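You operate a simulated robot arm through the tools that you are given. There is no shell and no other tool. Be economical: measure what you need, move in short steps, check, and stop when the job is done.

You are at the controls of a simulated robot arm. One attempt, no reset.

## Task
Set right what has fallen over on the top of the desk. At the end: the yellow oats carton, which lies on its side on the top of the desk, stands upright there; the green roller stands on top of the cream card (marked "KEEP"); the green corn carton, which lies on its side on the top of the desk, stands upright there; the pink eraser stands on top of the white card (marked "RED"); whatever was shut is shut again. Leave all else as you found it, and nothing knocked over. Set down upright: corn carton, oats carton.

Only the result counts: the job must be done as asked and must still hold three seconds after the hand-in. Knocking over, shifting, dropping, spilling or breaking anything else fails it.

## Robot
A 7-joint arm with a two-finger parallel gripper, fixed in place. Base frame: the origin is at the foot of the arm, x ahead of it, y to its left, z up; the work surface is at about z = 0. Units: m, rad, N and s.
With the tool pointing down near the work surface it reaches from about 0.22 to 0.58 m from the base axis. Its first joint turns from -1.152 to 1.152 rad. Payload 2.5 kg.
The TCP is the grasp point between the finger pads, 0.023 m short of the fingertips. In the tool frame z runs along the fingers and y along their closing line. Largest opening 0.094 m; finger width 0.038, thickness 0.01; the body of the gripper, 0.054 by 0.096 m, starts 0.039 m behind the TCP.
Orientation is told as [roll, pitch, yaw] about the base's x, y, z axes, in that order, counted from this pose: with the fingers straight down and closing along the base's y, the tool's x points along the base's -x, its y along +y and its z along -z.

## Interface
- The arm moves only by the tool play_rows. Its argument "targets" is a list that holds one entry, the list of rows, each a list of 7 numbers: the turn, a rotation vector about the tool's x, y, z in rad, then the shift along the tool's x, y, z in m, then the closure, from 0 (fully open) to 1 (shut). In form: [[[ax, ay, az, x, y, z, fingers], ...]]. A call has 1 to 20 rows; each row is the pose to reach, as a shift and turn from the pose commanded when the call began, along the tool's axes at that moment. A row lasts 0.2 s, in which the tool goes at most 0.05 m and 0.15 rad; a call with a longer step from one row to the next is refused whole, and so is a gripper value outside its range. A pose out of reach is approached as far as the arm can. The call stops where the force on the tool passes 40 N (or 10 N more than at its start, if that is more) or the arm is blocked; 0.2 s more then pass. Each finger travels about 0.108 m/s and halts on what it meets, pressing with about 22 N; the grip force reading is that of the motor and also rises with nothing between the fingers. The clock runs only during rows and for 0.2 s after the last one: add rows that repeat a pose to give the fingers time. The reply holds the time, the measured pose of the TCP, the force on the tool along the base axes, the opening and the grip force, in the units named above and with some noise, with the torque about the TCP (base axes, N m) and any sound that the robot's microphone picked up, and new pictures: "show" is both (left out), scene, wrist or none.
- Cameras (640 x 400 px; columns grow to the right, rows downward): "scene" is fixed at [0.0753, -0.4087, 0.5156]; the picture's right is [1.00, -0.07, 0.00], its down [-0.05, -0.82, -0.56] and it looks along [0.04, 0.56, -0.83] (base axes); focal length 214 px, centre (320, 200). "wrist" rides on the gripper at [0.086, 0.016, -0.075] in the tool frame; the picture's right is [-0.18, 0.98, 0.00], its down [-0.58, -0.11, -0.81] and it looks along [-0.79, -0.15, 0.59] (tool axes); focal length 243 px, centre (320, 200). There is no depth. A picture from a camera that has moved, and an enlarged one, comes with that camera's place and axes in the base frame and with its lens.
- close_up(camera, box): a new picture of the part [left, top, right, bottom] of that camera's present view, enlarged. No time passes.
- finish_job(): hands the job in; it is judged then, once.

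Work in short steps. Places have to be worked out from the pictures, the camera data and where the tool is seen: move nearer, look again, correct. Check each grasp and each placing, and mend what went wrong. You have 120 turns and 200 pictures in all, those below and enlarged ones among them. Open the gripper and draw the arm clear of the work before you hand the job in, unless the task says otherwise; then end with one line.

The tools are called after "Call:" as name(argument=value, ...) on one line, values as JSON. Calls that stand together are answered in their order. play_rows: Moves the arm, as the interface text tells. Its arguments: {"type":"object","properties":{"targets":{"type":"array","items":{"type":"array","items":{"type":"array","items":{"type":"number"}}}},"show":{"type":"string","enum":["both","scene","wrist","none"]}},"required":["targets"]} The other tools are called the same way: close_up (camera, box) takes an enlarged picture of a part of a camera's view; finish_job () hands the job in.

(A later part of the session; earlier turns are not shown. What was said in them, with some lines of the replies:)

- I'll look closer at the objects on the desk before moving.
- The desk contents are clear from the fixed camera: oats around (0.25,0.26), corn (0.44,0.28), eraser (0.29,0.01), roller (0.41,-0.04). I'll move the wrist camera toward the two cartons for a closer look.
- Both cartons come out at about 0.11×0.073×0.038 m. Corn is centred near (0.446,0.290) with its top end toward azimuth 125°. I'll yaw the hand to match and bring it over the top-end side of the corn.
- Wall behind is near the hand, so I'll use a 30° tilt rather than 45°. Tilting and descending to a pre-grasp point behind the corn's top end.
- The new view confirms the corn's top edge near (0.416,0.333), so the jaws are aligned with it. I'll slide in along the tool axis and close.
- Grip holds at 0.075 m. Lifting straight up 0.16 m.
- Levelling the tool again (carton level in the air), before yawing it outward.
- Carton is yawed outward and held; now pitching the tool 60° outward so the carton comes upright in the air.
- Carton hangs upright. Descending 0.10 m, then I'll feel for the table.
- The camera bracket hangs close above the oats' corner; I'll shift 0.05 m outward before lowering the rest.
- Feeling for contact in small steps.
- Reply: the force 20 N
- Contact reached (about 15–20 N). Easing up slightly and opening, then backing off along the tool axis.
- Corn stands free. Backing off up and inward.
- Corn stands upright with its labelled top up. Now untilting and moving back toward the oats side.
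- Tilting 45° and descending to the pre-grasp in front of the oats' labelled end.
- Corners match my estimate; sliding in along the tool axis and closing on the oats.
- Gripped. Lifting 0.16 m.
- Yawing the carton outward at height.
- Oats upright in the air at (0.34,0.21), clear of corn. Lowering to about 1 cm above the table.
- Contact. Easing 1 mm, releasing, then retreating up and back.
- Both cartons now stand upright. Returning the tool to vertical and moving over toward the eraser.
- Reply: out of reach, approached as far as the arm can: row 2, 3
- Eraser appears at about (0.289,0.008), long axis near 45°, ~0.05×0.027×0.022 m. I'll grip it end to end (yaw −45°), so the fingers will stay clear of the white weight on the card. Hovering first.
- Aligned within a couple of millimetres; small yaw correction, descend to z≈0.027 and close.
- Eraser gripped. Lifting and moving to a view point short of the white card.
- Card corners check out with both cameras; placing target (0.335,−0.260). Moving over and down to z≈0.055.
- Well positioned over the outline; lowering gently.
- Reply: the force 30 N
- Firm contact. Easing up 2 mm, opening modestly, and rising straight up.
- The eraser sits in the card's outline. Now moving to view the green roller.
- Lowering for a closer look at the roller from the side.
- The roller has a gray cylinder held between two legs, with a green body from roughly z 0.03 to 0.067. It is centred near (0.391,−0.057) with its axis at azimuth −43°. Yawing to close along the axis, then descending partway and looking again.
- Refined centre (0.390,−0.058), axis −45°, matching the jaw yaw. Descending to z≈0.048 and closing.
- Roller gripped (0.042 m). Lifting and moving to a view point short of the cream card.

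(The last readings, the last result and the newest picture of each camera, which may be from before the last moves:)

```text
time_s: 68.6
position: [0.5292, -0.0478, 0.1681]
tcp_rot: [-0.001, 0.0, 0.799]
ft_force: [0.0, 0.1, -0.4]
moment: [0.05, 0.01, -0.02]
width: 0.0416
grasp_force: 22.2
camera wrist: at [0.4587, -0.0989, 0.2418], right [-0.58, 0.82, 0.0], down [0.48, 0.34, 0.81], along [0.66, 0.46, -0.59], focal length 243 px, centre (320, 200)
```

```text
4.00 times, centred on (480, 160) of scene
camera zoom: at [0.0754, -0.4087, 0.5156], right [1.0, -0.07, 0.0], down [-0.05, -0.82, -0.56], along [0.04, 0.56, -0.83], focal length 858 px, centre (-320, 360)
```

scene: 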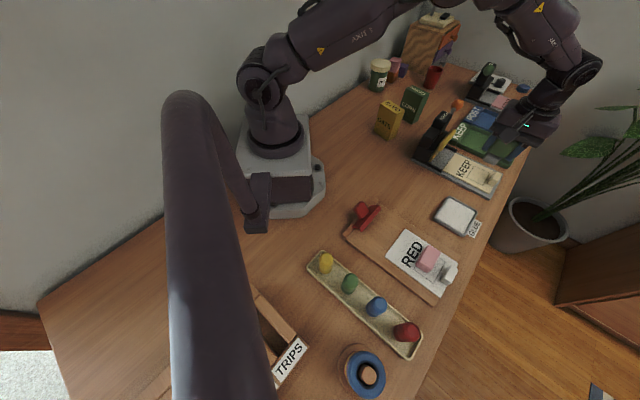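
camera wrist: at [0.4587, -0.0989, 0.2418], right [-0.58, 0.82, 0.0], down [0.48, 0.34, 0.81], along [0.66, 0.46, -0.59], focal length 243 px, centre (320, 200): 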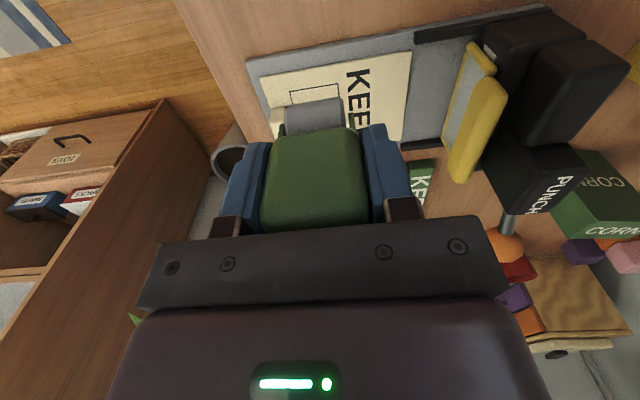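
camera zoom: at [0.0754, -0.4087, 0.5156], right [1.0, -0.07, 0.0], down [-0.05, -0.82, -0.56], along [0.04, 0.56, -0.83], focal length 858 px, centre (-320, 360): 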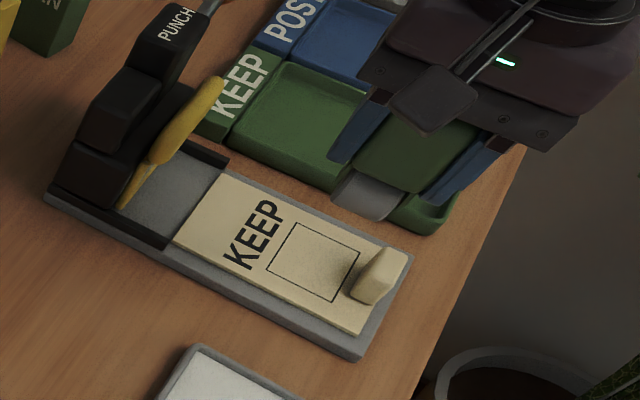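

Card geometry is confirmed by both views. Placing at (0.574,−0.001), in the outline but keeping finger clearance from the weight; moving over and down to z≈0.075.

Call:
play_rows(targets=[[[0, 0, 0, -0.033, 0, 0.01, 0.9], [0, 0, 0, -0.0651, 0.0002, 0.02, 0.9], [0, 0, 0, -0.0651, 0.0002, 0.055, 0.9], [0, 0, 0, -0.0651, 0.0002, 0.093, 0.9], [0, 0, 0, -0.0651, 0.0002, 0.093, 0.9]]])

Call:
close_up(camera="scene", box=[420, 120, 540, 210])

```text
time_s: 69.8
position: [0.5769, 0.0001, 0.0752]
tcp_rot: [-0.002, -0.002, 0.798]
ft_force: [-0.5, -0.5, -0.9]
moment: [-0.01, 0.0, 0.02]
width: 0.0415
grasp_force: 22.2
camera wrist: at [0.5051, -0.0519, 0.1497], right [-0.58, 0.82, 0.0], down [0.48, 0.34, 0.81], along [0.66, 0.46, -0.59], focal length 243 px, centre (320, 200)
```

scene: 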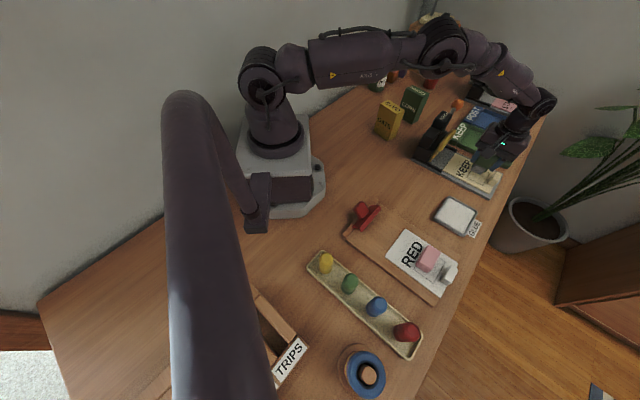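
wrist: 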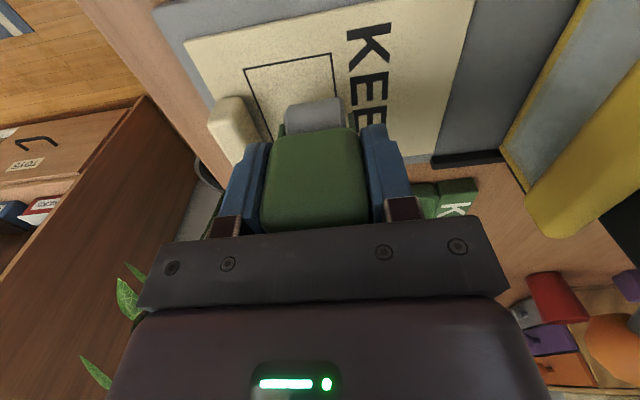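

```text
4.44 times, centred on (480, 165) of scene
camera zoom: at [0.0754, -0.4087, 0.5156], right [1.0, -0.07, 0.0], down [-0.05, -0.82, -0.56], along [0.04, 0.56, -0.83], focal length 953 px, centre (-391, 356)
```

zoom: 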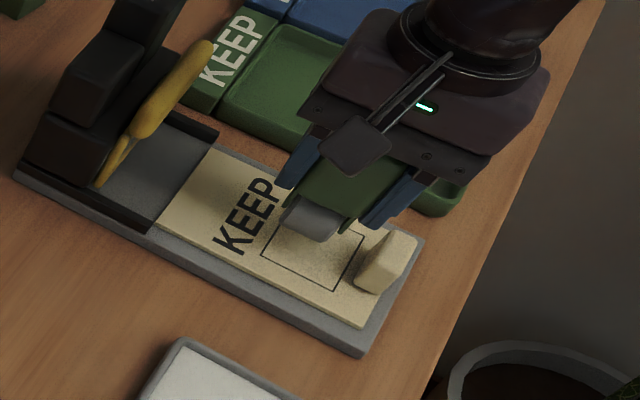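

Shifting a few mm away from the weight and toward the near side, then lowering gently.

Call:
play_rows(targets=[[[0, 0, 0, 0.006, 0.004, 0.003, 0.9], [0, 0, 0, 0.006, 0.004, 0.008, 0.9], [0, 0, 0, 0.006, 0.004, 0.01, 0.9], [0, 0, 0, 0.006, 0.004, 0.01, 0.9]]], show="wrist")

Call:
play_rows(targets=[[[0, 0, 0, 0, 0, 0.002, 0.9], [0, 0, 0, 0, 0, 0.002, 0.9]]], show="none")

Call:
play_rows(targets=[[[0, 0, 0, 0, 0, 0.0015, 0.9], [0, 0, 0, 0, 0, 0.0015, 0.9]]], show="none")

```text
time_s: 70.8
position: [0.5699, -0.0029, 0.065]
tcp_rot: [-0.001, -0.002, 0.8]
ft_force: [-0.1, -1.0, -0.7]
moment: [0.02, 0.0, 0.04]
width: 0.0417
grasp_force: 21.7
camera wrist: at [0.4975, -0.0535, 0.1396], right [-0.58, 0.82, 0.0], down [0.48, 0.34, 0.81], along [0.66, 0.46, -0.59], focal length 243 px, centre (320, 200)
```

wrist: 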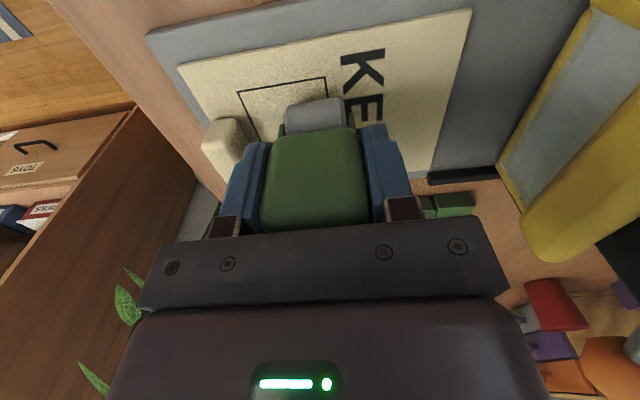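

```text
time_s: 71.4
position: [0.5699, -0.0017, 0.063]
tcp_rot: [-0.001, -0.001, 0.799]
ft_force: [-0.2, -0.8, -0.7]
moment: [-0.04, 0.0, 0.04]
width: 0.0416
grasp_force: 21.6
```

```text
time_s: 72.0
position: [0.5686, -0.0014, 0.0619]
tcp_rot: [0.001, -0.002, 0.798]
ft_force: [-0.4, -0.6, -0.7]
moment: [0.03, -0.01, -0.01]
width: 0.0415
grasp_force: 22.2
```

Call:
play_rows(targets=[[[0, 0, 0, 0, 0, 0.0015, 0.9], [0, 0, 0, 0, 0, 0.0015, 0.9]]], show="none")

Call:
play_rows(targets=[[[0, 0, 0, 0, 0, 0.001, 0.9], [0, 0, 0, 0, 0, 0.001, 0.9]]], show="wrist")

Call:
close_up(camera="scene", box=[420, 120, 540, 210])

```text
time_s: 72.6
position: [0.5688, -0.0016, 0.0608]
tcp_rot: [-0.001, -0.005, 0.799]
ft_force: [-0.9, 1.1, 7.6]
moment: [0.02, 0.09, -0.02]
width: 0.0416
grasp_force: 21.8
```

```text
time_s: 73.2
position: [0.5697, -0.0014, 0.0606]
tcp_rot: [-0.005, -0.004, 0.799]
ft_force: [0.5, 1.4, 17.7]
moment: [-0.01, 0.08, -0.02]
width: 0.0418
grasp_force: 22.0
camera wrist: at [0.4984, -0.0534, 0.1346], right [-0.58, 0.82, 0.0], down [0.48, 0.34, 0.81], along [0.66, 0.46, -0.59], focal length 243 px, centre (320, 200)
```

wrist: 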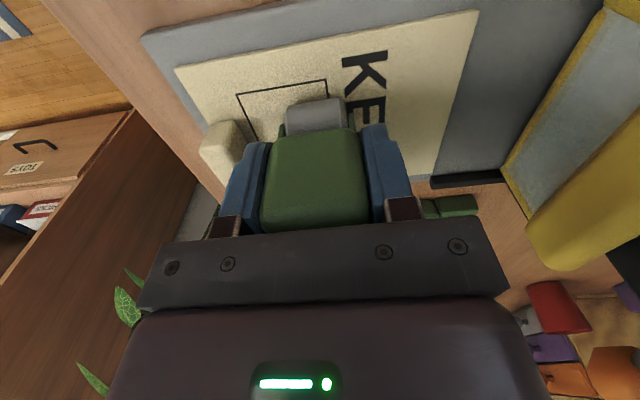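

```text
4.44 times, centred on (480, 165) of scene
camera zoom: at [0.0753, -0.4087, 0.5157], right [1.0, -0.07, 0.0], down [-0.05, -0.82, -0.56], along [0.04, 0.56, -0.83], focal length 953 px, centre (-391, 356)
```

zoom: 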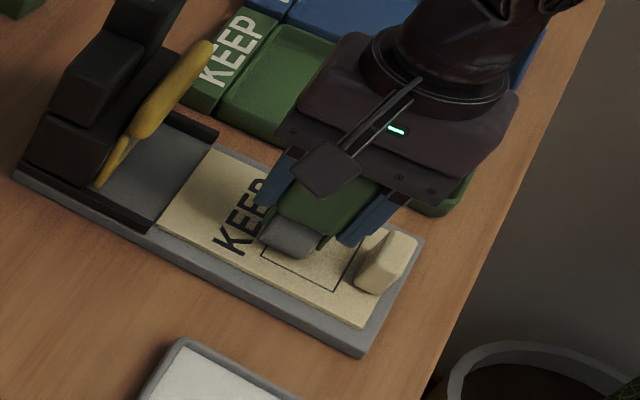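

In contact with the card. Easing 1 mm and opening just enough (≈0.055 m) so as not to touch the weight, then rising straight up.

Call:
play_rows(targets=[[[0, 0, 0, 0, 0, -0.001, 0.9], [0, 0, 0, 0, 0, -0.001, 0.5], [0, 0, 0, 0, 0, -0.001, 0.42], [0, 0, 0, 0, 0, -0.001, 0.42]]], show="wrist")

```text
time_s: 74.2
position: [0.5682, -0.003, 0.0598]
tcp_rot: [0.0, 0.002, 0.798]
ft_force: [0.0, 0.0, 0.3]
moment: [-0.01, -0.01, -0.02]
width: 0.0544
grasp_force: 0.1
camera wrist: at [0.4974, -0.0539, 0.1345], right [-0.58, 0.82, 0.0], down [0.48, 0.34, 0.81], along [0.66, 0.46, -0.59], focal length 243 px, centre (320, 200)
```

wrist: 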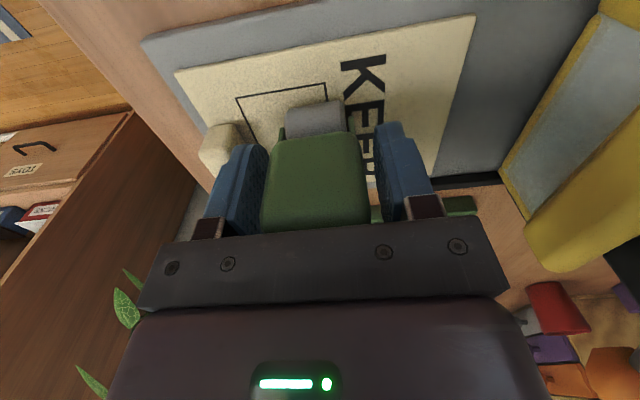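

Call:
play_rows(targets=[[[0, 0, 0, 0, -0.001, -0.003, 0.42], [0, 0, 0, 0, -0.002, -0.015, 0.42], [0, 0, 0, 0, -0.002, -0.04, 0.42], [0, 0, 0, 0, -0.002, -0.08, 0.3], [0, 0, 0, 0.03, -0.002, -0.12, 0.1], [0, 0, 0, 0.07, -0.002, -0.13, 0], [0, 0, 0, 0.07, -0.002, -0.13, 0]]])

Call:
close_up(camera="wrist", box=[220, 30, 420, 190])

Call:
close_up(camera="scene", box=[400, 90, 540, 210])

```text
time_s: 75.8
position: [0.5207, -0.0543, 0.1896]
tcp_rot: [0.0, -0.002, 0.798]
ft_force: [-0.1, -0.1, -0.4]
moment: [-0.01, -0.01, 0.0]
width: 0.094
grasp_force: 0.1
camera wrist: at [0.4487, -0.1054, 0.2635], right [-0.58, 0.82, 0.0], down [0.48, 0.34, 0.81], along [0.66, 0.46, -0.59], focal length 243 px, centre (320, 200)
```

scene: 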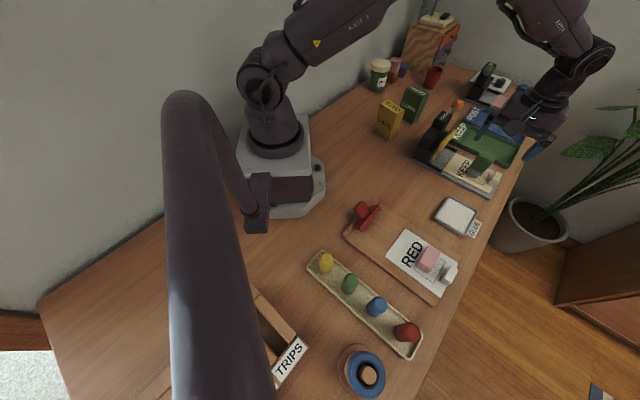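
wrist: 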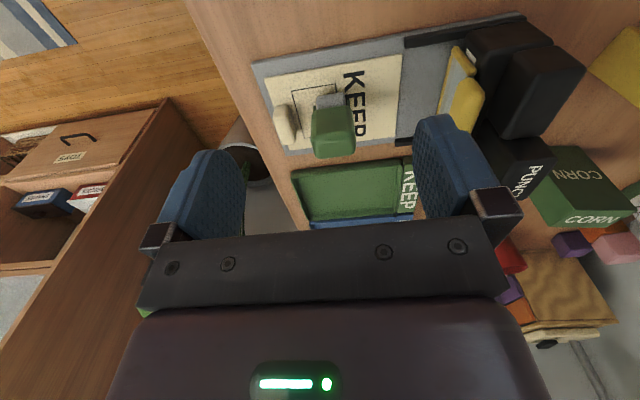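

```text
2.50 times, centred on (320, 110) of wrist
camera zoom: at [0.4487, -0.1054, 0.2635], right [-0.58, 0.82, 0.0], down [0.48, 0.34, 0.81], along [0.66, 0.46, -0.59], focal length 606 px, centre (320, 425)
```

zoom: 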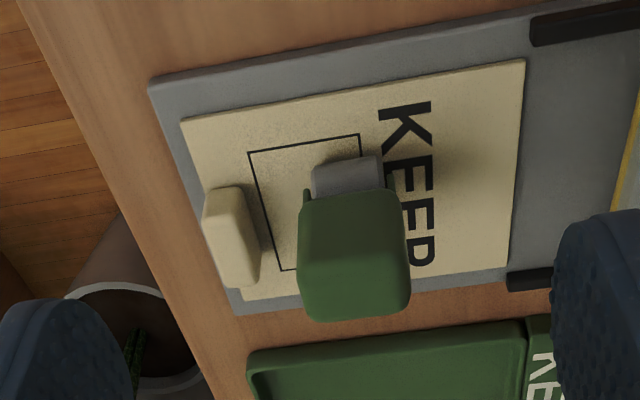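

```text
3.33 times, centred on (470, 150) of scene
camera zoom: at [0.0753, -0.4087, 0.5156], right [1.0, -0.07, 0.0], down [-0.05, -0.82, -0.56], along [0.04, 0.56, -0.83], focal length 715 px, centre (-180, 367)
```

zoom: 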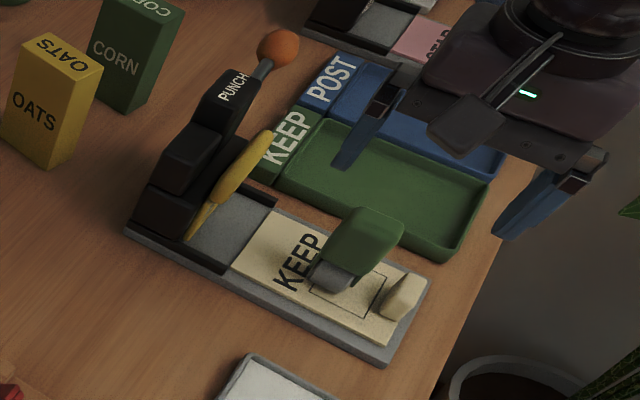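

Roller stands on the cream card. Drawing the arm back and up, then one last overall check.

Call:
play_rows(targets=[[[0, 0, 0, 0, 0, -0.04, 0], [0, 0, 0, 0.012, 0.02, -0.075, 0], [0, 0, 0, 0.025, 0.05, -0.08, 0], [0, 0, 0, 0.048, 0.09, -0.08, 0], [0, 0, 0, 0.048, 0.09, -0.08, 0], [0, 0, 0, 0.048, 0.09, -0.08, 0], [0, 0, 0, 0.048, 0.09, -0.08, 0]]])

Call:
close_up(camera="scene", box=[350, 60, 550, 210])

Call:
close_up(camera="scene", box=[300, 180, 500, 330])

```text
time_s: 77.4
position: [0.4186, -0.0235, 0.2698]
tcp_rot: [0.0, -0.001, 0.799]
ft_force: [0.0, -0.7, -0.3]
moment: [-0.01, -0.02, -0.01]
width: 0.0939
grasp_force: 0.0
camera wrist: at [0.3488, -0.0759, 0.3446], right [-0.58, 0.82, 0.0], down [0.48, 0.34, 0.81], along [0.66, 0.46, -0.59], focal length 243 px, centre (320, 200)
```

scene: 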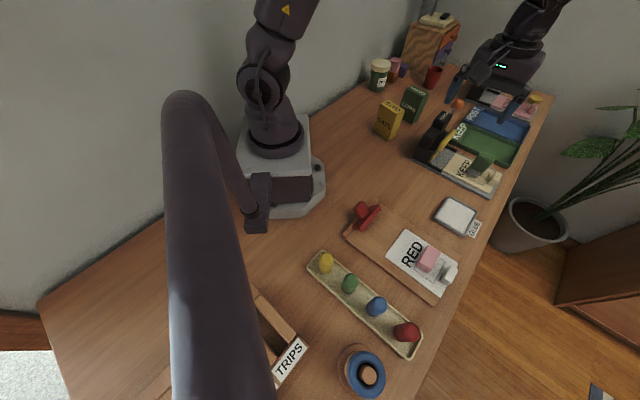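
wrist: 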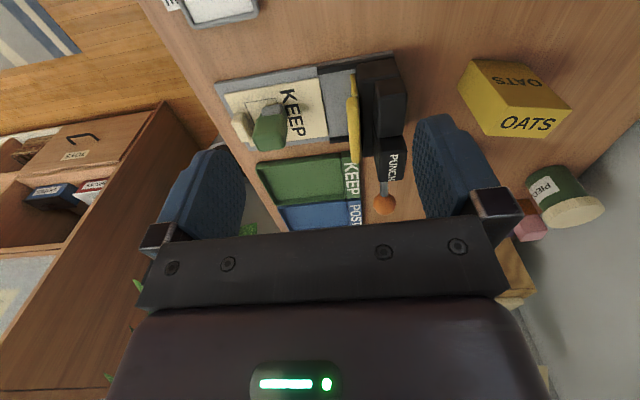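

```text
2.67 times, centred on (450, 135) of scene
camera zoom: at [0.0753, -0.4087, 0.5156], right [1.0, -0.07, 0.0], down [-0.05, -0.82, -0.56], along [0.04, 0.56, -0.83], focal length 572 px, centre (-27, 373)
```

zoom: 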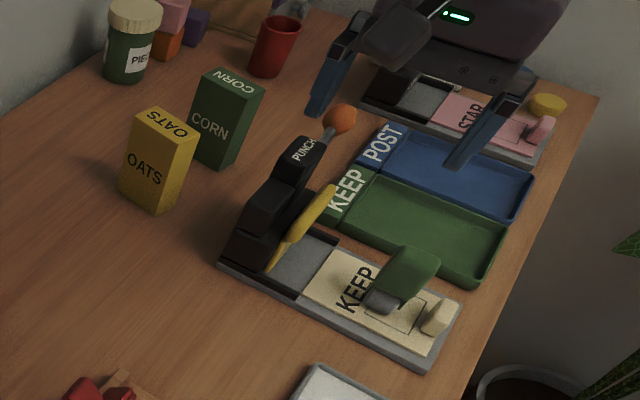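

```text
2.67 times, centred on (400, 255) of scene
camera zoom: at [0.0753, -0.4087, 0.5156], right [1.0, -0.07, 0.0], down [-0.05, -0.82, -0.56], along [0.04, 0.56, -0.83], focal length 572 px, centre (107, 53)
```

zoom: 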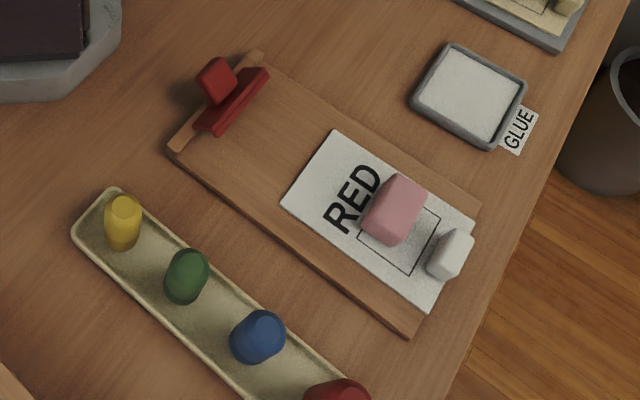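

Everything is in place and steady, nothing was opened, and the arm is clear with the gripper open, so I'm handing in.

Call:
finish_job()

```text
The job is handed in.
```

The oats and corn cartons now stand upright on the desk, the eraser is on the white RED card, the roller stands on the cream KEEP card, and the final pictures show nothing else disturbed.
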